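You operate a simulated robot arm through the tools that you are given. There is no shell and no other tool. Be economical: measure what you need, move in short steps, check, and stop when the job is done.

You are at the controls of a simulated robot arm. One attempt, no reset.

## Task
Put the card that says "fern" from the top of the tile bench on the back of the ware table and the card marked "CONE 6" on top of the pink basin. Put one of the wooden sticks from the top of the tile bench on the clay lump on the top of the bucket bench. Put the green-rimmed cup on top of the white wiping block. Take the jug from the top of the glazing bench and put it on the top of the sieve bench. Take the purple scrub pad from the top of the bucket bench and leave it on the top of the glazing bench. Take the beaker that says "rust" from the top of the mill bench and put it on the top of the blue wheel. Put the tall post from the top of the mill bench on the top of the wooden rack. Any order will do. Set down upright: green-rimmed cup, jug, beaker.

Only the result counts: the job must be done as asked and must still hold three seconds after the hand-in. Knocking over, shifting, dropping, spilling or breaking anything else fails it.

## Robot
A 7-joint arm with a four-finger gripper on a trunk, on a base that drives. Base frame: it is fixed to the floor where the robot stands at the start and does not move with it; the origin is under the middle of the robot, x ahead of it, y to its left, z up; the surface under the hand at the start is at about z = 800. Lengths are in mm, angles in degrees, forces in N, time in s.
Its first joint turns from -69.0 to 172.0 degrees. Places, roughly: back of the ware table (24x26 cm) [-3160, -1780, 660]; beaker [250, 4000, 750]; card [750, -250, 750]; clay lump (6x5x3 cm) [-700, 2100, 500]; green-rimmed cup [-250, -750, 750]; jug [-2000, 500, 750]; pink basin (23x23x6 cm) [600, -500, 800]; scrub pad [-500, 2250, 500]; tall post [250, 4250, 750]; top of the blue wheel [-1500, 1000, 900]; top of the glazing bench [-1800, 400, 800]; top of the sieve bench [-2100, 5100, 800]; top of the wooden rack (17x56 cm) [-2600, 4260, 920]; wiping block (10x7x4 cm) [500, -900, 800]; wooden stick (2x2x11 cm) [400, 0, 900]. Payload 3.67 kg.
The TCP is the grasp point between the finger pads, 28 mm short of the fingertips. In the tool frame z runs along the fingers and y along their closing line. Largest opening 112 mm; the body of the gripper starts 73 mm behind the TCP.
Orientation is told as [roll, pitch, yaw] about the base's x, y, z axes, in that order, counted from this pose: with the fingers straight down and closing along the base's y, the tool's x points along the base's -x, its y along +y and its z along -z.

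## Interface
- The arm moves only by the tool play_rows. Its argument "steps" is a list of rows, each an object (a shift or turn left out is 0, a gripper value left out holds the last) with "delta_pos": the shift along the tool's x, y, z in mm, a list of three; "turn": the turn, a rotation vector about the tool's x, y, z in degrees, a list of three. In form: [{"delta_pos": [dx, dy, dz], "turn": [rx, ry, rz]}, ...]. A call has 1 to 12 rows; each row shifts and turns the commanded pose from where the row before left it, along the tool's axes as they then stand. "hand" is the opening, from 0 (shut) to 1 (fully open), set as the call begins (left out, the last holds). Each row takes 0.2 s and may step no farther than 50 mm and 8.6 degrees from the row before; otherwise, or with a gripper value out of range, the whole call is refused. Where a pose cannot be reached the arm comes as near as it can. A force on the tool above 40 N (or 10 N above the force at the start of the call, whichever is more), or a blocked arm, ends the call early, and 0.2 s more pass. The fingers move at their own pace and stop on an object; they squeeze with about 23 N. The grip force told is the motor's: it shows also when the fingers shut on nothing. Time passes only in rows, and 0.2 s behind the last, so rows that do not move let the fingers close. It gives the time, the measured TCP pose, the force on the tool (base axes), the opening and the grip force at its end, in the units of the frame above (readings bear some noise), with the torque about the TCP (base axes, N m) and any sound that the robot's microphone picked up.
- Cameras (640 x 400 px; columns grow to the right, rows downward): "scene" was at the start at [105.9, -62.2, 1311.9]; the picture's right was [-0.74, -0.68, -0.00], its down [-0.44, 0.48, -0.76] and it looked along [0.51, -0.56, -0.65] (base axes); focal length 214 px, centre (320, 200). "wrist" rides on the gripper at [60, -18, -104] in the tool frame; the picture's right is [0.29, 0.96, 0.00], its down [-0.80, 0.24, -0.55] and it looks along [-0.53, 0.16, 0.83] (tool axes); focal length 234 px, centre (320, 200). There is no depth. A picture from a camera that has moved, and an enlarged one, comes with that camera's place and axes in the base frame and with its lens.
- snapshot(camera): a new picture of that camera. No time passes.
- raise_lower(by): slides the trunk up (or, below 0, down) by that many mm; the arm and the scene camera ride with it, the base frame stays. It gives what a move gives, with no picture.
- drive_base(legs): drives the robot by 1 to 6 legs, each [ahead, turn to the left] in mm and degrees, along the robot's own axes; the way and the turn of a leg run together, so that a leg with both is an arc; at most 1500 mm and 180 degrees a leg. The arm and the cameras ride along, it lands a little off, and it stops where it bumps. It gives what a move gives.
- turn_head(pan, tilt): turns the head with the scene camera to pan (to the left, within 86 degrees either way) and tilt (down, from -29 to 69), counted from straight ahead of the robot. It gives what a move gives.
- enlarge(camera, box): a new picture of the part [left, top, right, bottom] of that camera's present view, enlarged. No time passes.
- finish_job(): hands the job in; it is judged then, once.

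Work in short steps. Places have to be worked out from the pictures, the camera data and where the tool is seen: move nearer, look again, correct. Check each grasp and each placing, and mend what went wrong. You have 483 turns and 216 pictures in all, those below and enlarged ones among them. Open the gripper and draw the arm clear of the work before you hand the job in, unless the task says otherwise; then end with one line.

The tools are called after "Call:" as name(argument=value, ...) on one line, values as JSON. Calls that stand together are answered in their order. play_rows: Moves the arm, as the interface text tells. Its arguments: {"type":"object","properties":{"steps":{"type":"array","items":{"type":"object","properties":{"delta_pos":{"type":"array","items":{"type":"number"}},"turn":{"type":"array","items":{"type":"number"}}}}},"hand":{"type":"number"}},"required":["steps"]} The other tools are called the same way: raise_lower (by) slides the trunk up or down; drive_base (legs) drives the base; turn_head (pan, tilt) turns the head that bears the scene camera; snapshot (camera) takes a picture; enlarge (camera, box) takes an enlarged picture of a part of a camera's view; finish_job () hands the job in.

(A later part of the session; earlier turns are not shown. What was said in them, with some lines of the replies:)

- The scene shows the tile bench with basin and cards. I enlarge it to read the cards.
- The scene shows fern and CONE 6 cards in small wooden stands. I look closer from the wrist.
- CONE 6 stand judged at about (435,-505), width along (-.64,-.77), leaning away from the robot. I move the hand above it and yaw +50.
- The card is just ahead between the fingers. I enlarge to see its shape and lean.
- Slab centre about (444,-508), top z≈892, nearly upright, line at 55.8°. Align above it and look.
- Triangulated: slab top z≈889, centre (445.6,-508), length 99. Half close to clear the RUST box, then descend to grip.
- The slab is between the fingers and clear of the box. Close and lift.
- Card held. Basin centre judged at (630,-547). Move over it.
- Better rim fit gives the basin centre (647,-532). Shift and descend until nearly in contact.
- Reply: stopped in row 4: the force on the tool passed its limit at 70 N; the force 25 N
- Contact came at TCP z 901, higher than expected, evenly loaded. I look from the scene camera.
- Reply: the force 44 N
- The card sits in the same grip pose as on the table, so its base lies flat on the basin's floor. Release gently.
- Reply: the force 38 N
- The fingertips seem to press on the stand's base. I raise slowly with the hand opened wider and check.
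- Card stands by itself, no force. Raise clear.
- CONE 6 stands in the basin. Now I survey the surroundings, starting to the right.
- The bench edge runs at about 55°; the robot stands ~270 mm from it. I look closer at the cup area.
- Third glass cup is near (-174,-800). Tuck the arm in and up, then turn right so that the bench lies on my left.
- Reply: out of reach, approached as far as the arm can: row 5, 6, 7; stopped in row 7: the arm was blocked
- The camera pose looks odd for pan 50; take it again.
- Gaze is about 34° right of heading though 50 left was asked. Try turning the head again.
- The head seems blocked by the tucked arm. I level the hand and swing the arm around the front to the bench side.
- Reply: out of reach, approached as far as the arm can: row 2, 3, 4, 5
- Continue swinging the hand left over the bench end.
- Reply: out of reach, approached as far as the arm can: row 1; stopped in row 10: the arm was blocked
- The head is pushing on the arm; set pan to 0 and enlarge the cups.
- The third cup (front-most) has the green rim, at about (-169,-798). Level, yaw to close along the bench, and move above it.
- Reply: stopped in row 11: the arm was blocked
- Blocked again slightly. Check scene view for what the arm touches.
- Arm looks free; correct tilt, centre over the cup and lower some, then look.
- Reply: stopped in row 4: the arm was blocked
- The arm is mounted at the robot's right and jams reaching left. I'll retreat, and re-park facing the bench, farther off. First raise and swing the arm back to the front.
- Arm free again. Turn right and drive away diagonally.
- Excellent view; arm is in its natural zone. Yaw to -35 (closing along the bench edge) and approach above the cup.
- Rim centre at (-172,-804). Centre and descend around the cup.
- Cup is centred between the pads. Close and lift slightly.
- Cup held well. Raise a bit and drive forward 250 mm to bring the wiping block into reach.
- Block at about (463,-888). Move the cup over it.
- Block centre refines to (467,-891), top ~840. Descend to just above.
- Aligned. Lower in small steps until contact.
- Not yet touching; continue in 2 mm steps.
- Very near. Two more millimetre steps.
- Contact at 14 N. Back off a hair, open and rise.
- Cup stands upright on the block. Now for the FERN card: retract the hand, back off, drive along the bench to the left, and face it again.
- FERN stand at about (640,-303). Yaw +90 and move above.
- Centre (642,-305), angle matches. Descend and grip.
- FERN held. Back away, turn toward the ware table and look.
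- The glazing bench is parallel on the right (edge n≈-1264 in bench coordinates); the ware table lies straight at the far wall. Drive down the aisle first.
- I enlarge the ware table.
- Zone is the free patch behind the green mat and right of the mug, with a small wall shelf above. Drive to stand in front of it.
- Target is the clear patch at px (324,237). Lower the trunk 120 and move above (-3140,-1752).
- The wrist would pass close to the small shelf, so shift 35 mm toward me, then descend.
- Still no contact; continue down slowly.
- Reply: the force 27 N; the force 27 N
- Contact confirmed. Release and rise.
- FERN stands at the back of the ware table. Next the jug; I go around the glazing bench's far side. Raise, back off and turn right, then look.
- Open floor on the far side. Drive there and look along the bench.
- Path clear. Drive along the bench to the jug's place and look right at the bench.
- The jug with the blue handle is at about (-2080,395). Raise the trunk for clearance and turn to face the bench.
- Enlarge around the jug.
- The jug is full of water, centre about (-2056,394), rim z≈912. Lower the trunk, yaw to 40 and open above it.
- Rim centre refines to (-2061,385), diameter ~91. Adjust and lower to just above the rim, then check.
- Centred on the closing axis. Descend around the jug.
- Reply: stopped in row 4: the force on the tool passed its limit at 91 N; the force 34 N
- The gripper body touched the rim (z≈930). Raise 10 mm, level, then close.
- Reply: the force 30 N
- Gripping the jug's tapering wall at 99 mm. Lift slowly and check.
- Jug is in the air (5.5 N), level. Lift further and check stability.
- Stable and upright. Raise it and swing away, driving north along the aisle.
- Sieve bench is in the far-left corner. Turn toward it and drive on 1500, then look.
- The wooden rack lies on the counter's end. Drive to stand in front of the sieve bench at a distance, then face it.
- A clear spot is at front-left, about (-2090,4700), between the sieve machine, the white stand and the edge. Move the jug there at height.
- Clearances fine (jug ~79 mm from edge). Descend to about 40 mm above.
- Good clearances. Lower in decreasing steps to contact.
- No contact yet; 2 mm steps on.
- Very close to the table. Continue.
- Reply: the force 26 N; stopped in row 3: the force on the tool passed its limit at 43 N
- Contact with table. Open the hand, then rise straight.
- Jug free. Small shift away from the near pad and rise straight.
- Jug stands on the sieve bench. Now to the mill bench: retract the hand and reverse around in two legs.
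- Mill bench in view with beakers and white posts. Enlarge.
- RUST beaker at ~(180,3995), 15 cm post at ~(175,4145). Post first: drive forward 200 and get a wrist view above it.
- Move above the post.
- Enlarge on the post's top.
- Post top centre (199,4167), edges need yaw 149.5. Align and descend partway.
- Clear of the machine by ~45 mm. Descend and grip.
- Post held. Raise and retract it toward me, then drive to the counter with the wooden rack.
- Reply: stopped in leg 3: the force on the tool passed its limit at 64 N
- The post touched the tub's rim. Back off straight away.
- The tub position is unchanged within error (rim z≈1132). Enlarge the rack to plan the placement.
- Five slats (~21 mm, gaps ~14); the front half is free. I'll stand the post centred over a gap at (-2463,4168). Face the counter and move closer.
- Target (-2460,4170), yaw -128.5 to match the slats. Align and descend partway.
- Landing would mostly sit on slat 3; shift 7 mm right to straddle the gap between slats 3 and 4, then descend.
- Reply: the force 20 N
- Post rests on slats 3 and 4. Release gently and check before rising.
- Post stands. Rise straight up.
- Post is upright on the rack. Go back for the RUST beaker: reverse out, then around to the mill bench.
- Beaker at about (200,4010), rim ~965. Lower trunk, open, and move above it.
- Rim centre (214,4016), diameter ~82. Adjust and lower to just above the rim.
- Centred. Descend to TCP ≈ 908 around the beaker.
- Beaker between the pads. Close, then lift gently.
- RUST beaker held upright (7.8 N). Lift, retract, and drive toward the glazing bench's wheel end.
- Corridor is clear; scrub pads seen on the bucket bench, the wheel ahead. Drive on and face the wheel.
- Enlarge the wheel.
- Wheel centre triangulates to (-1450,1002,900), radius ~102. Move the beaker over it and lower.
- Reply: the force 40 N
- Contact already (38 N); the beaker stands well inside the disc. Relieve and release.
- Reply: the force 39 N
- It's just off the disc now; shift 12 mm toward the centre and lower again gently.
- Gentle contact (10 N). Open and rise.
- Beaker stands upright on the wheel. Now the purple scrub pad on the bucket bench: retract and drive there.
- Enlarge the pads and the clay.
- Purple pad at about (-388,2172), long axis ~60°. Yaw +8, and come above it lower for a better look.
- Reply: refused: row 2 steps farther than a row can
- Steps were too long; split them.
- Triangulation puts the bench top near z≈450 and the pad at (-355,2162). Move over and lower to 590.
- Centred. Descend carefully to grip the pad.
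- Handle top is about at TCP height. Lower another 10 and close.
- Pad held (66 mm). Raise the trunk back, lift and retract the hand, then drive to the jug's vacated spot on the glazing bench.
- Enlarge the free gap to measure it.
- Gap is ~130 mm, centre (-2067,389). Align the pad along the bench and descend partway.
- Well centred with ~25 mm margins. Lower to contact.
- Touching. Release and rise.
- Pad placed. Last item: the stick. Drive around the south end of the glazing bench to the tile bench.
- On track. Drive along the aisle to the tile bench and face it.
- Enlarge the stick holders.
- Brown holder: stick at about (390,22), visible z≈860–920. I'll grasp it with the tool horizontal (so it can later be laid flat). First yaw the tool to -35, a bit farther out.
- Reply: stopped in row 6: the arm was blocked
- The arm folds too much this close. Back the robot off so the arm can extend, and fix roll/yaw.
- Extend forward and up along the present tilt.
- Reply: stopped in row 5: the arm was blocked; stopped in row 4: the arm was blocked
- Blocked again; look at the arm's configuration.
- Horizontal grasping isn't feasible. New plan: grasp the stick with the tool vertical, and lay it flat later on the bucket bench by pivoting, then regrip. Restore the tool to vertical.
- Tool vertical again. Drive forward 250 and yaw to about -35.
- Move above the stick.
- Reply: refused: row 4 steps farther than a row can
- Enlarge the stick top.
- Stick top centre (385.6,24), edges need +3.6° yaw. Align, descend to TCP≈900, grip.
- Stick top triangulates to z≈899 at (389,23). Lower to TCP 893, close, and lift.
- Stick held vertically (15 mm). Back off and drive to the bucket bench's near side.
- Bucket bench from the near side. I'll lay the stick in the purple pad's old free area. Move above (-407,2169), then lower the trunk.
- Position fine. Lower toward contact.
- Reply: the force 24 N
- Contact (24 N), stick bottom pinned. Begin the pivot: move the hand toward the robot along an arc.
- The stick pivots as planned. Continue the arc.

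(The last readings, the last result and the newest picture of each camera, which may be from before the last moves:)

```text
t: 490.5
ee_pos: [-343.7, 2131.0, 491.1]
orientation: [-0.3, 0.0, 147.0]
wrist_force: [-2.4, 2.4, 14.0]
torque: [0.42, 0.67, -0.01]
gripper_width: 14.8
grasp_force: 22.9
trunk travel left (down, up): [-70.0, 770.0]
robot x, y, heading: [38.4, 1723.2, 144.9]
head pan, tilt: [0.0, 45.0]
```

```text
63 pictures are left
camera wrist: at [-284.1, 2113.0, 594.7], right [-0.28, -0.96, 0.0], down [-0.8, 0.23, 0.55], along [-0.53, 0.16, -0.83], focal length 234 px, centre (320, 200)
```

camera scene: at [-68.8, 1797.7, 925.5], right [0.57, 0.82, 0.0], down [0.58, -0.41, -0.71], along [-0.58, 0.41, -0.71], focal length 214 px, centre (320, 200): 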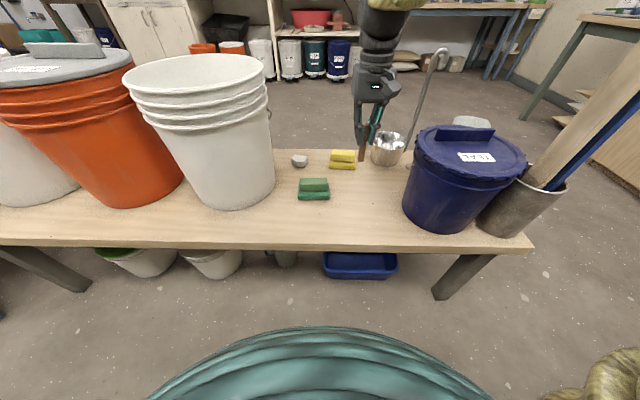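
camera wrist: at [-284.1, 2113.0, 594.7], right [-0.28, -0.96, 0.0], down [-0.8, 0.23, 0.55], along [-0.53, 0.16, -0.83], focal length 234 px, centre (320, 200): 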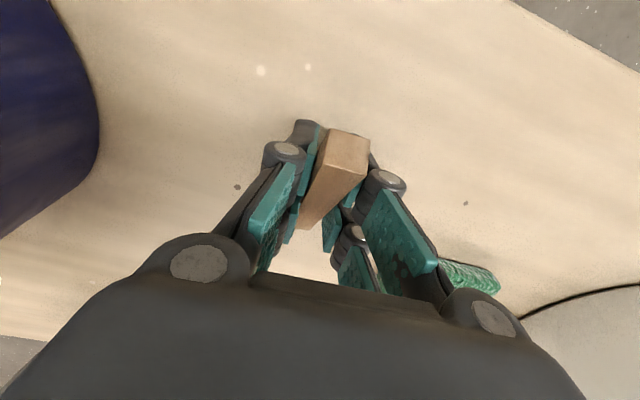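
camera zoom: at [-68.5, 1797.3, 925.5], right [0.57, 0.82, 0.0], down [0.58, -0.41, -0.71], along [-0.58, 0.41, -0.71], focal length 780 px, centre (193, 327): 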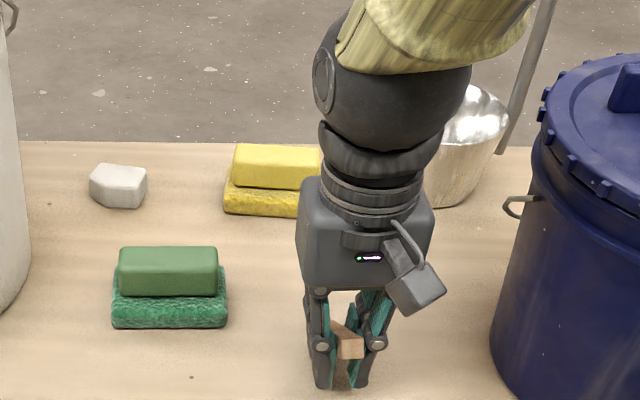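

Nearly flat. A bit lower, then release to lie on the bench.

Call:
play_rows(steps=[{"delta_pos": [3.5, 0, 7.5]}, {}])

Call:
play_rows(steps=[{}, {}], hand=0.4)

Call:
play_rows(steps=[{"delta_pos": [0, 0, -30]}, {"delta_pos": [0, 0, -40]}, {"delta_pos": [0, 0, -40]}, {}])

Call:
snapshot(camera="wrist")

Call:
enlarge(camera="scene", box=[270, 110, 410, 250])

```text
t: 491.1
ee_pos: [-342.1, 2129.7, 484.3]
orientation: [-0.2, 0.0, 146.9]
wrist_force: [-0.4, 0.1, 13.3]
torque: [0.32, 0.44, -0.04]
gripper_width: 13.9
grasp_force: 23.0
trunk travel left (down, up): [-70.0, 770.0]
robot x, y, heading: [39.3, 1721.3, 145.3]
head pan, tilt: [0.0, 45.0]
```

```text
t: 491.7
ee_pos: [-341.0, 2128.9, 483.4]
orientation: [-0.4, 0.1, 146.9]
wrist_force: [-0.9, -0.8, 0.4]
torque: [0.03, -0.01, 0.03]
gripper_width: 44.7
grasp_force: 0.1
trunk travel left (down, up): [-70.0, 770.0]
robot x, y, heading: [41.3, 1722.0, 145.0]
head pan, tilt: [0.0, 45.0]
```

```text
t: 492.7
ee_pos: [-339.4, 2131.0, 592.3]
orientation: [-0.2, 0.1, 146.7]
wrist_force: [0.0, -0.3, -0.2]
torque: [-0.08, 0.02, 0.0]
gripper_width: 44.8
grasp_force: 0.0
trunk travel left (down, up): [-70.0, 770.0]
robot x, y, heading: [39.2, 1721.2, 144.9]
head pan, tilt: [0.0, 45.0]
```

```text
62 pictures are left
camera wrist: at [-280.3, 2113.1, 695.9], right [-0.28, -0.96, 0.0], down [-0.8, 0.23, 0.55], along [-0.53, 0.16, -0.83], focal length 234 px, centre (320, 200)
```

wrist: 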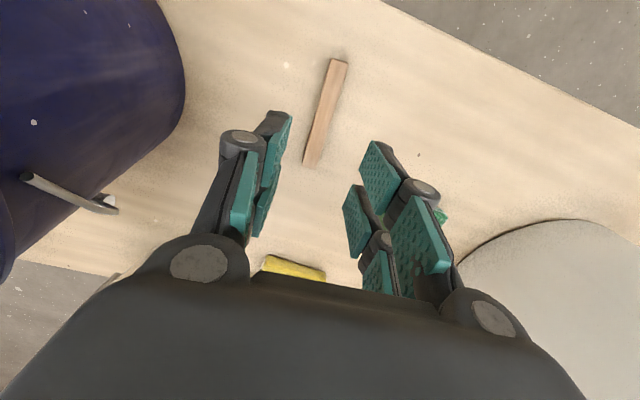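

```text
2.86 times, centred on (340, 180) of scene
camera zoom: at [-68.5, 1798.1, 925.4], right [0.57, 0.82, 0.0], down [0.58, -0.41, -0.71], along [-0.58, 0.41, -0.71], focal length 613 px, centre (263, 257)
```

zoom: 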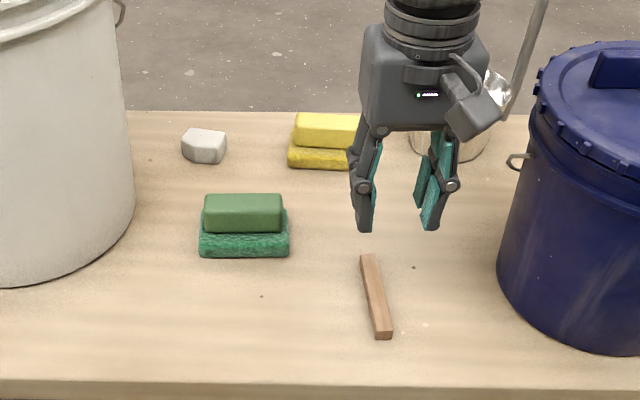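

The stick lies flat, centre (-338,2128), axis ~149°. Regrip it from above at its middle.

Call:
play_rows(steps=[{"turn": [0, 0, -2.6], "delta_pos": [2, 2, 30]}, {"delta_pos": [0, 0, 40]}, {"delta_pos": [0, 0, 30]}, {}])

Call:
snapshot(camera="wrist")

```text
t: 493.7
ee_pos: [-339.4, 2126.4, 491.8]
orientation: [-0.1, 0.0, 149.5]
wrist_force: [0.1, 0.3, -0.3]
torque: [0.0, 0.0, -0.02]
gripper_width: 44.8
grasp_force: 0.0
trunk travel left (down, up): [-70.0, 770.0]
robot x, y, heading: [43.5, 1719.1, 145.0]
head pan, tilt: [0.0, 45.0]
```

```text
60 pictures are left
camera wrist: at [-278.7, 2111.7, 595.2], right [-0.24, -0.97, 0.0], down [-0.81, 0.2, 0.55], along [-0.54, 0.13, -0.83], focal length 234 px, centre (320, 200)
```

wrist: 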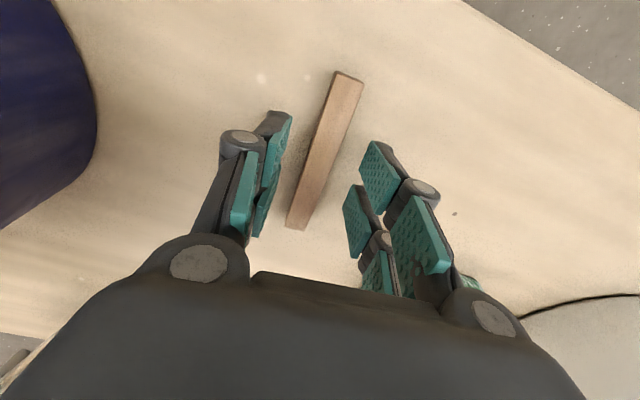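

Aligned. Lower and close.

Call:
play_rows(steps=[{"delta_pos": [0, 0, 6]}, {"delta_pos": [0, 0, 5]}, {}])

Call:
play_rows(steps=[{}, {}, {}], hand=0)

Call:
play_rows(steps=[{"delta_pos": [0, 0, -20]}, {"delta_pos": [0, 0, -40]}, {"delta_pos": [0, 0, -40]}, {}])

Call:
snapshot(camera="wrist")

Call:
enlarge(camera="scene", box=[270, 90, 410, 230])

```text
t: 494.5
ee_pos: [-340.5, 2126.3, 481.9]
orientation: [-0.3, 0.1, 149.5]
wrist_force: [0.0, -0.2, 0.7]
torque: [-0.01, -0.02, -0.01]
gripper_width: 44.8
grasp_force: 0.0
trunk travel left (down, up): [-70.0, 770.0]
robot x, y, heading: [38.0, 1717.8, 145.1]
head pan, tilt: [0.0, 45.0]
```

```text
t: 495.3
ee_pos: [-339.6, 2127.6, 482.5]
orientation: [-0.2, 0.1, 149.5]
wrist_force: [0.0, 0.3, 0.0]
torque: [0.0, 0.04, -0.03]
gripper_width: 14.9
grasp_force: 23.2
trunk travel left (down, up): [-70.0, 770.0]
robot x, y, heading: [38.7, 1723.6, 145.0]
head pan, tilt: [0.0, 45.0]
```

```text
t: 496.3
ee_pos: [-339.2, 2124.7, 580.4]
orientation: [-0.2, 0.1, 149.6]
wrist_force: [-0.7, 1.1, -0.8]
torque: [-0.04, -0.04, -0.04]
gripper_width: 15.3
grasp_force: 22.8
trunk travel left (down, up): [-70.0, 770.0]
robot x, y, heading: [38.3, 1723.4, 144.8]
head pan, tilt: [0.0, 45.0]
```

```text
59 pictures are left
camera wrist: at [-279.5, 2109.4, 684.5], right [-0.24, -0.97, 0.0], down [-0.81, 0.2, 0.55], along [-0.54, 0.13, -0.83], focal length 234 px, centre (320, 200)
```

wrist: 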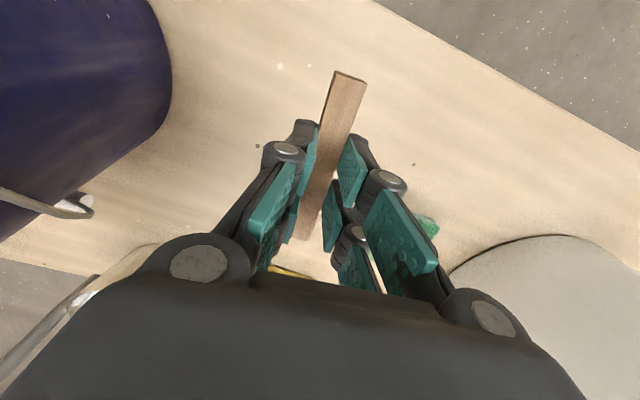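

```text
2.86 times, centred on (340, 160) of scene
camera zoom: at [-68.7, 1797.6, 925.5], right [0.57, 0.82, 0.0], down [0.58, -0.41, -0.71], along [-0.58, 0.41, -0.71], focal length 613 px, centre (263, 314)
```

zoom: 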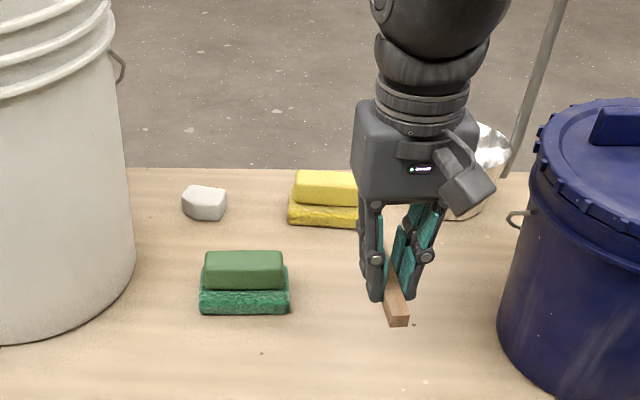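

Stick held flat at its middle. Raise, move toward the clay lump and look.

Call:
play_rows(steps=[{"delta_pos": [0, 0, -45]}, {"delta_pos": [0, 0, -35]}, {"delta_pos": [-36, 21, 0]}, {"delta_pos": [-36, 21, 0]}, {"delta_pos": [-36, 21, 0]}, {"delta_pos": [-36, 21, 0]}, {"delta_pos": [-36, 21, 0]}, {"delta_pos": [-36, 21, 0]}, {"delta_pos": [-36, 21, 0]}, {}])

Call:
snapshot(camera="wrist")

Call:
snapshot(camera="scene")

```text
t: 498.5
ee_pos: [-633.9, 2125.5, 661.7]
orientation: [-0.4, 0.2, 149.6]
wrist_force: [-0.6, -0.1, 0.2]
torque: [0.0, -0.03, 0.01]
gripper_width: 14.9
grasp_force: 23.0
trunk travel left (down, up): [-70.0, 770.0]
robot x, y, heading: [39.2, 1721.4, 144.9]
head pan, tilt: [0.0, 45.0]
```

```text
57 pictures are left
camera wrist: at [-573.4, 2111.1, 765.8], right [-0.24, -0.97, 0.0], down [-0.81, 0.2, 0.55], along [-0.53, 0.13, -0.83], focal length 234 px, centre (320, 200)
```

wrist: 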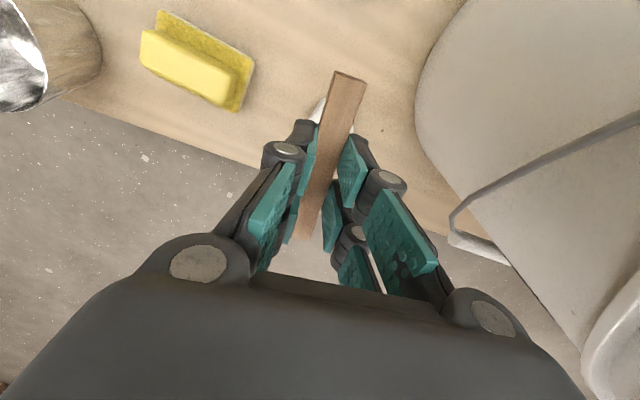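

```text
56 pictures are left
camera scene: at [-69.1, 1797.7, 925.4], right [0.57, 0.82, 0.0], down [0.58, -0.41, -0.71], along [-0.58, 0.41, -0.71], focal length 214 px, centre (320, 200)
```

scene: 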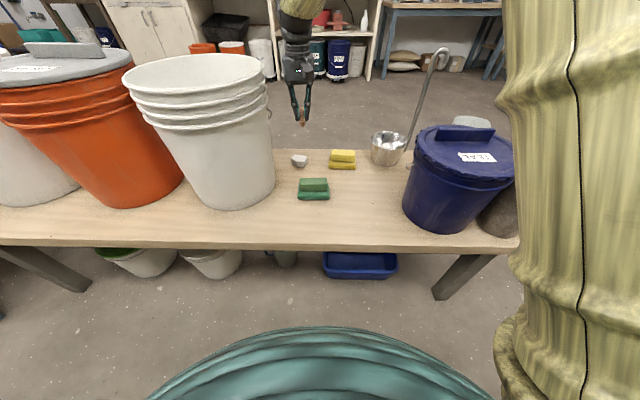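

Enlarge the clay from both cameras.

Call:
enlarge(camera="scene", box=[270, 130, 330, 190])

Call:
enlarge(camera="wrist", box=[260, 50, 400, 170])

```text
6.67 times, centred on (300, 160) of scene
camera zoom: at [-69.1, 1797.7, 925.4], right [0.57, 0.82, 0.0], down [0.58, -0.41, -0.71], along [-0.58, 0.41, -0.71], focal length 1430 px, centre (453, 467)
```

zoom: 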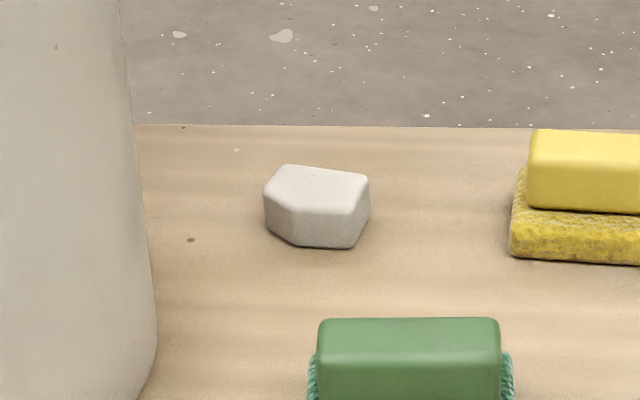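

```text
3.33 times, centred on (330, 110) of wrist
camera zoom: at [-573.4, 2111.1, 765.8], right [-0.24, -0.97, 0.0], down [-0.81, 0.2, 0.55], along [-0.53, 0.13, -0.83], focal length 781 px, centre (287, 500)
```

zoom: 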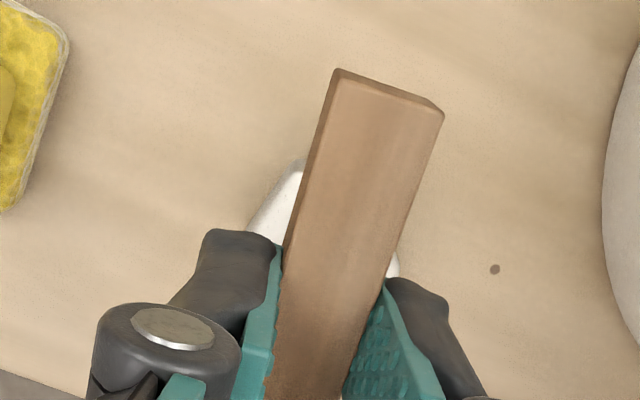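

Clay centre (-652,2119). Tilt the tool 8° so the wrist leans away from the bucket, centre, and descend.

Call:
play_rows(steps=[{"delta_pos": [-12, 14.5, 0]}, {"turn": [-4, 0, 0]}, {"turn": [-4, 0, 0]}, {"delta_pos": [0, -5.6, 39.6]}, {"delta_pos": [0, -5.6, 39.6]}, {"delta_pos": [0, -4.2, 29.7]}, {}])

Call:
enlarge(camera="scene", box=[250, 60, 370, 200])

Call:
snapshot(camera="wrist")

```text
t: 500.1
ee_pos: [-653.0, 2121.5, 550.6]
orientation: [7.7, 0.0, 149.5]
wrist_force: [-0.4, -0.1, -0.2]
torque: [0.01, 0.03, 0.0]
gripper_width: 15.1
grasp_force: 22.7
trunk travel left (down, up): [-70.0, 770.0]
robot x, y, heading: [39.0, 1720.9, 144.7]
head pan, tilt: [0.0, 45.0]
```

```text
2.86 times, centred on (310, 130) of scene
camera zoom: at [-69.0, 1797.8, 925.4], right [0.57, 0.82, 0.0], down [0.58, -0.41, -0.71], along [-0.58, 0.41, -0.71], focal length 613 px, centre (349, 400)
```

zoom: 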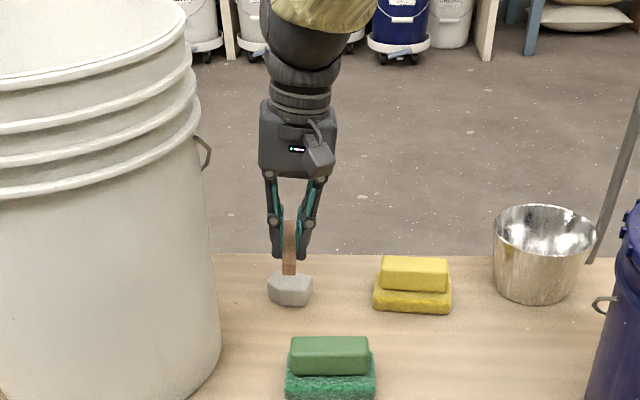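

```text
52 pictures are left
camera wrist: at [-583.7, 2118.8, 650.9], right [-0.23, -0.96, 0.13], down [-0.77, 0.26, 0.58], along [-0.59, 0.04, -0.8], focal length 234 px, centre (320, 200)
```

wrist: 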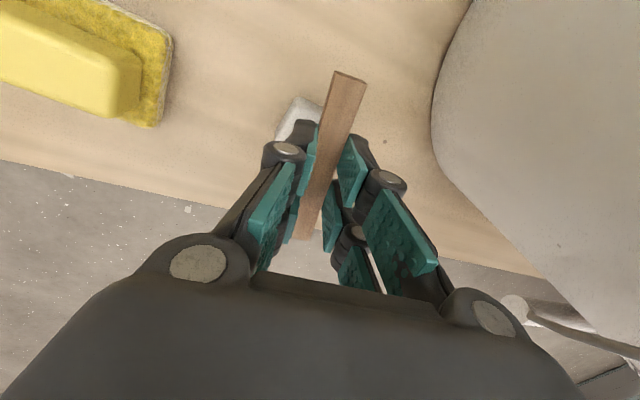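

Stick aligned over the clay. Lower to contact.

Call:
play_rows(steps=[{"delta_pos": [0, -2.8, 19.8]}, {"delta_pos": [0, -0.7, 5]}, {"delta_pos": [0, -0.4, 3]}, {}])

Call:
play_rows(steps=[{"delta_pos": [0, -0.3, 2]}, {"delta_pos": [0, -0.3, 2]}, {"delta_pos": [0, -0.3, 2]}, {}])

Call:
enlarge(camera="scene", box=[265, 110, 335, 190])

```text
t: 501.1
ee_pos: [-650.7, 2120.6, 522.3]
orientation: [7.7, 0.1, 149.5]
wrist_force: [0.6, -0.1, -0.5]
torque: [0.04, 0.01, 0.01]
gripper_width: 15.3
grasp_force: 22.8
trunk travel left (down, up): [-70.0, 770.0]
robot x, y, heading: [40.0, 1716.6, 144.5]
head pan, tilt: [0.0, 45.0]
```

```text
t: 502.1
ee_pos: [-651.3, 2120.5, 517.5]
orientation: [7.9, 0.2, 149.5]
wrist_force: [-0.2, 0.1, 1.2]
torque: [0.02, 0.02, 0.0]
gripper_width: 14.8
grasp_force: 23.2
trunk travel left (down, up): [-70.0, 770.0]
robot x, y, heading: [39.4, 1722.5, 145.0]
head pan, tilt: [0.0, 45.0]
```

```text
5.00 times, centred on (300, 150) of scene
camera zoom: at [-68.9, 1797.7, 925.4], right [0.57, 0.82, 0.0], down [0.58, -0.41, -0.71], along [-0.58, 0.41, -0.71], focal length 1072 px, centre (420, 450)
```

zoom: 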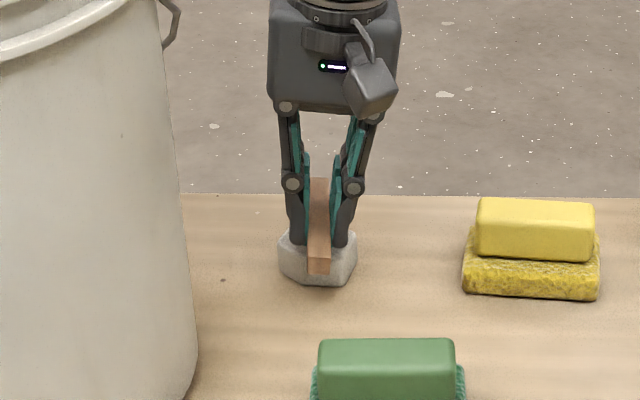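

Stick centre seems ~13 mm too far; raise a little, shift toward me 12 mm, lower again.

Call:
play_rows(steps=[{"delta_pos": [0, 0.6, -4]}, {"delta_pos": [12, 0, 0]}, {"delta_pos": [0, -0.6, 4]}, {}])

Call:
play_rows(steps=[{"delta_pos": [0, -0.3, 2]}, {"delta_pos": [0, -0.3, 2]}, {}])

```text
t: 503.1
ee_pos: [-640.9, 2114.5, 517.8]
orientation: [7.9, 0.2, 149.5]
wrist_force: [0.1, -1.0, 0.5]
torque: [-0.01, -0.02, 0.02]
gripper_width: 15.2
grasp_force: 23.0
trunk travel left (down, up): [-70.0, 770.0]
robot x, y, heading: [40.8, 1718.2, 145.0]
head pan, tilt: [0.0, 45.0]
```

```text
t: 503.9
ee_pos: [-640.8, 2115.6, 514.3]
orientation: [7.8, 0.0, 149.5]
wrist_force: [0.9, 0.0, 0.3]
torque: [-0.04, 0.03, 0.02]
gripper_width: 15.0
grasp_force: 23.1
trunk travel left (down, up): [-70.0, 770.0]
robot x, y, heading: [39.7, 1721.8, 144.8]
head pan, tilt: [0.0, 45.0]
```

Call:
play_rows(steps=[{"delta_pos": [0, -0.3, 2]}, {"delta_pos": [0, -0.3, 2]}, {"delta_pos": [0, -0.3, 2]}, {}])

Call:
enlarge(camera="scene", box=[275, 125, 325, 180])

```text
t: 504.9
ee_pos: [-639.8, 2114.8, 509.3]
orientation: [7.8, -0.1, 149.5]
wrist_force: [-0.8, -0.6, 18.5]
torque: [0.13, 0.1, 0.01]
gripper_width: 15.1
grasp_force: 22.5
trunk travel left (down, up): [-70.0, 770.0]
robot x, y, heading: [39.9, 1721.5, 144.8]
head pan, tilt: [0.0, 45.0]
```

```text
7.27 times, centred on (300, 152) of scene
camera zoom: at [-68.0, 1797.1, 925.8], right [0.57, 0.82, 0.0], down [0.58, -0.41, -0.71], along [-0.58, 0.41, -0.71], focal length 1560 px, centre (466, 546)
```

zoom: 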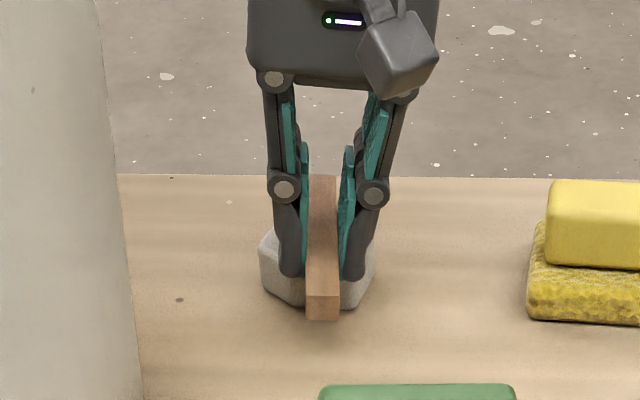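

Contact; torque says the clay's centre is ~8 mm farther. Shift back 6 mm for balance and set down.

Call:
play_rows(steps=[{"delta_pos": [0, 0.8, -6]}, {"delta_pos": [-6, 0, 0]}, {"delta_pos": [0, -0.6, 4]}, {"delta_pos": [0, -0.15, 1]}, {}])

Call:
play_rows(steps=[{"delta_pos": [0, -0.15, 1]}, {"delta_pos": [0, -0.15, 1]}, {}])

```text
t: 506.1
ee_pos: [-645.0, 2118.1, 508.6]
orientation: [7.8, 0.0, 149.5]
wrist_force: [1.7, 1.4, 12.6]
torque: [0.06, -0.2, 0.0]
gripper_width: 15.2
grasp_force: 22.5
trunk travel left (down, up): [-70.0, 770.0]
robot x, y, heading: [38.9, 1721.5, 144.9]
head pan, tilt: [0.0, 45.0]
```

```text
t: 506.9
ee_pos: [-645.2, 2117.3, 507.3]
orientation: [7.8, -0.2, 149.5]
wrist_force: [-0.7, 1.3, 24.6]
torque: [0.16, -0.03, -0.02]
gripper_width: 15.6
grasp_force: 23.1
trunk travel left (down, up): [-70.0, 770.0]
robot x, y, heading: [42.4, 1720.6, 145.0]
head pan, tilt: [0.0, 45.0]
```

Relieve slightly, then open the hand a little and check.

Call:
play_rows(steps=[{"delta_pos": [0, 0.2, -1.5]}, {}])

Call:
play_rows(steps=[{}, {}, {}], hand=0.35)

Call:
enlarge(camera="scene", box=[275, 125, 325, 180])

```text
t: 507.5
ee_pos: [-644.8, 2116.4, 507.1]
orientation: [7.6, 0.1, 149.6]
wrist_force: [-1.7, 0.7, 14.2]
torque: [0.08, 0.05, -0.01]
gripper_width: 15.1
grasp_force: 22.4
trunk travel left (down, up): [-70.0, 770.0]
robot x, y, heading: [44.0, 1723.0, 144.4]
head pan, tilt: [0.0, 45.0]
```

```text
t: 508.3
ee_pos: [-644.8, 2118.7, 507.7]
orientation: [7.7, 0.0, 149.5]
wrist_force: [-0.6, -2.2, 2.9]
torque: [0.04, 0.0, 0.06]
gripper_width: 39.5
grasp_force: 0.0
trunk travel left (down, up): [-70.0, 770.0]
robot x, y, heading: [39.1, 1720.3, 144.9]
head pan, tilt: [0.0, 45.0]
```

```text
7.27 times, centred on (300, 152) of scene
camera zoom: at [-68.8, 1797.6, 925.4], right [0.57, 0.82, 0.0], down [0.58, -0.41, -0.71], along [-0.58, 0.41, -0.71], focal length 1560 px, centre (466, 546)
```

zoom: 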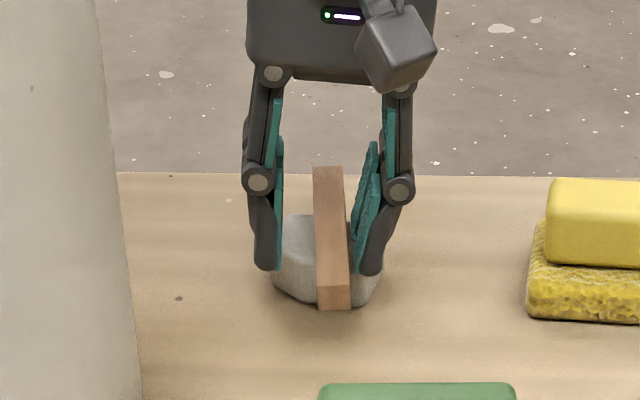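

The stick rests on the clay; a fingertip grazes it. Withdraw along the tool axis.

Call:
play_rows(steps=[{"delta_pos": [0, 0, -8]}, {"delta_pos": [0, 0, -25]}, {"delta_pos": [0, 3, -40]}, {"delta_pos": [0, 0, -40]}, {}])

Call:
enlarge(camera="scene", box=[275, 125, 325, 180])

Call:
snapshot(camera="wrist")

```text
t: 509.5
ee_pos: [-637.6, 2128.5, 619.6]
orientation: [7.7, 0.2, 149.5]
wrist_force: [-0.4, 0.2, 0.3]
torque: [0.02, 0.01, -0.01]
gripper_width: 39.3
grasp_force: 0.0
trunk travel left (down, up): [-70.0, 770.0]
robot x, y, heading: [39.4, 1721.9, 144.7]
head pan, tilt: [0.0, 45.0]
```

```text
7.27 times, centred on (300, 152) of scene
camera zoom: at [-68.7, 1797.6, 925.4], right [0.57, 0.82, 0.0], down [0.58, -0.41, -0.71], along [-0.58, 0.41, -0.71], focal length 1560 px, centre (466, 546)
```

zoom: 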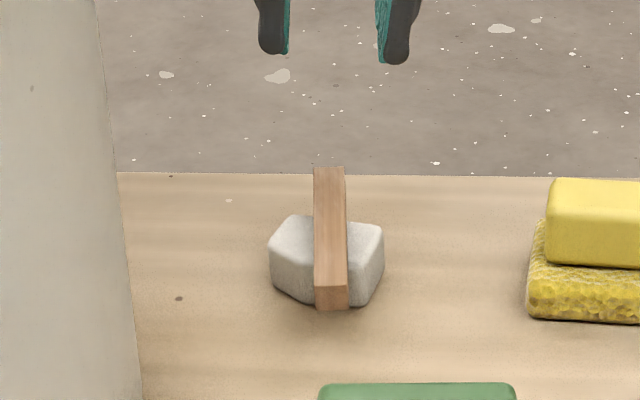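

```text
47 pictures are left
camera wrist: at [-570.2, 2126.4, 720.2], right [-0.23, -0.96, 0.13], down [-0.77, 0.26, 0.58], along [-0.59, 0.04, -0.8], focal length 234 px, centre (320, 200)
```

wrist: 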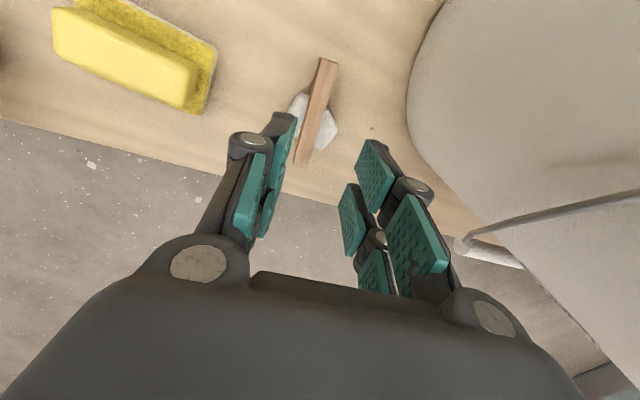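

The stick lies balanced across the clay lump. Raise clear, level, and back off, then a last check.

Call:
play_rows(steps=[{"delta_pos": [0, 0, -45]}, {"delta_pos": [0, 0, -45]}, {"delta_pos": [0, 0, -45]}, {"delta_pos": [20, 0, -30], "turn": [7.7, 0, 0]}, {}], hand=1)

Call:
raise_lower(by=380)

Call:
drive_base(legs=[[-250, 0]])

Call:
enlarge(camera="scene", box=[220, 120, 420, 260])

```text
t: 510.7
ee_pos: [-612.0, 2136.2, 785.9]
orientation: [-0.1, 0.0, 149.6]
wrist_force: [0.1, 0.5, -0.4]
torque: [0.02, 0.04, 0.02]
gripper_width: 111.8
grasp_force: 0.0
trunk travel left (down, up): [-70.0, 770.0]
robot x, y, heading: [42.2, 1723.2, 145.2]
head pan, tilt: [0.0, 45.0]
```

```text
t: 514.3
ee_pos: [-611.2, 2138.2, 1164.2]
orientation: [0.1, 0.2, 149.5]
wrist_force: [-0.5, 0.6, 0.3]
torque: [0.01, 0.0, -0.01]
gripper_width: 112.0
grasp_force: 0.2
trunk travel left (down, up): [-450.0, 390.0]
robot x, y, heading: [39.7, 1720.1, 145.0]
head pan, tilt: [0.0, 45.0]
```

```text
t: 516.2
ee_pos: [-405.5, 1992.6, 1164.4]
orientation: [-0.2, 0.0, 149.5]
wrist_force: [0.3, -0.2, -0.5]
torque: [0.04, 0.03, 0.0]
gripper_width: 111.8
grasp_force: 0.1
trunk travel left (down, up): [-450.0, 390.0]
robot x, y, heading: [245.7, 1574.6, 144.8]
head pan, tilt: [0.0, 45.0]
```

```text
2.86 times, centred on (320, 190) of scene
camera zoom: at [137.5, 1652.9, 1305.6], right [0.57, 0.82, 0.0], down [0.58, -0.41, -0.71], along [-0.58, 0.41, -0.71], focal length 613 px, centre (320, 229)
```

zoom: 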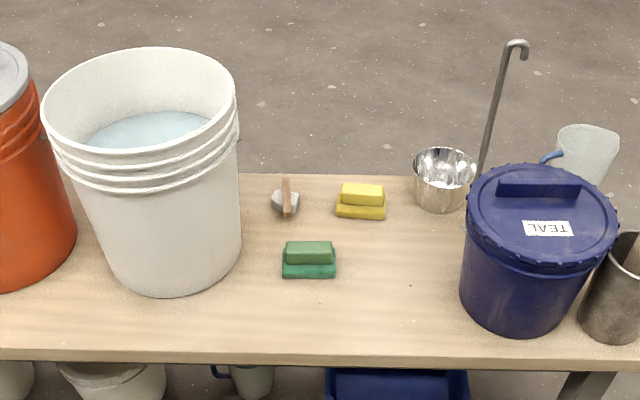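

Everything is in place: the stick rests on the clay and the arm is clear. Handing in.

Call:
finish_job()

```text
The job is handed in.
```

I placed all eight items where you asked and handed the job in; the green-rimmed cup, jug and "rust" beaker are standing upright. The last pictures showed everything holding. Two things were touched along the way: the clay lump shifted about 4 mm while I set the stick on it, and the post bumped the sink tub once, with no shift I could see.
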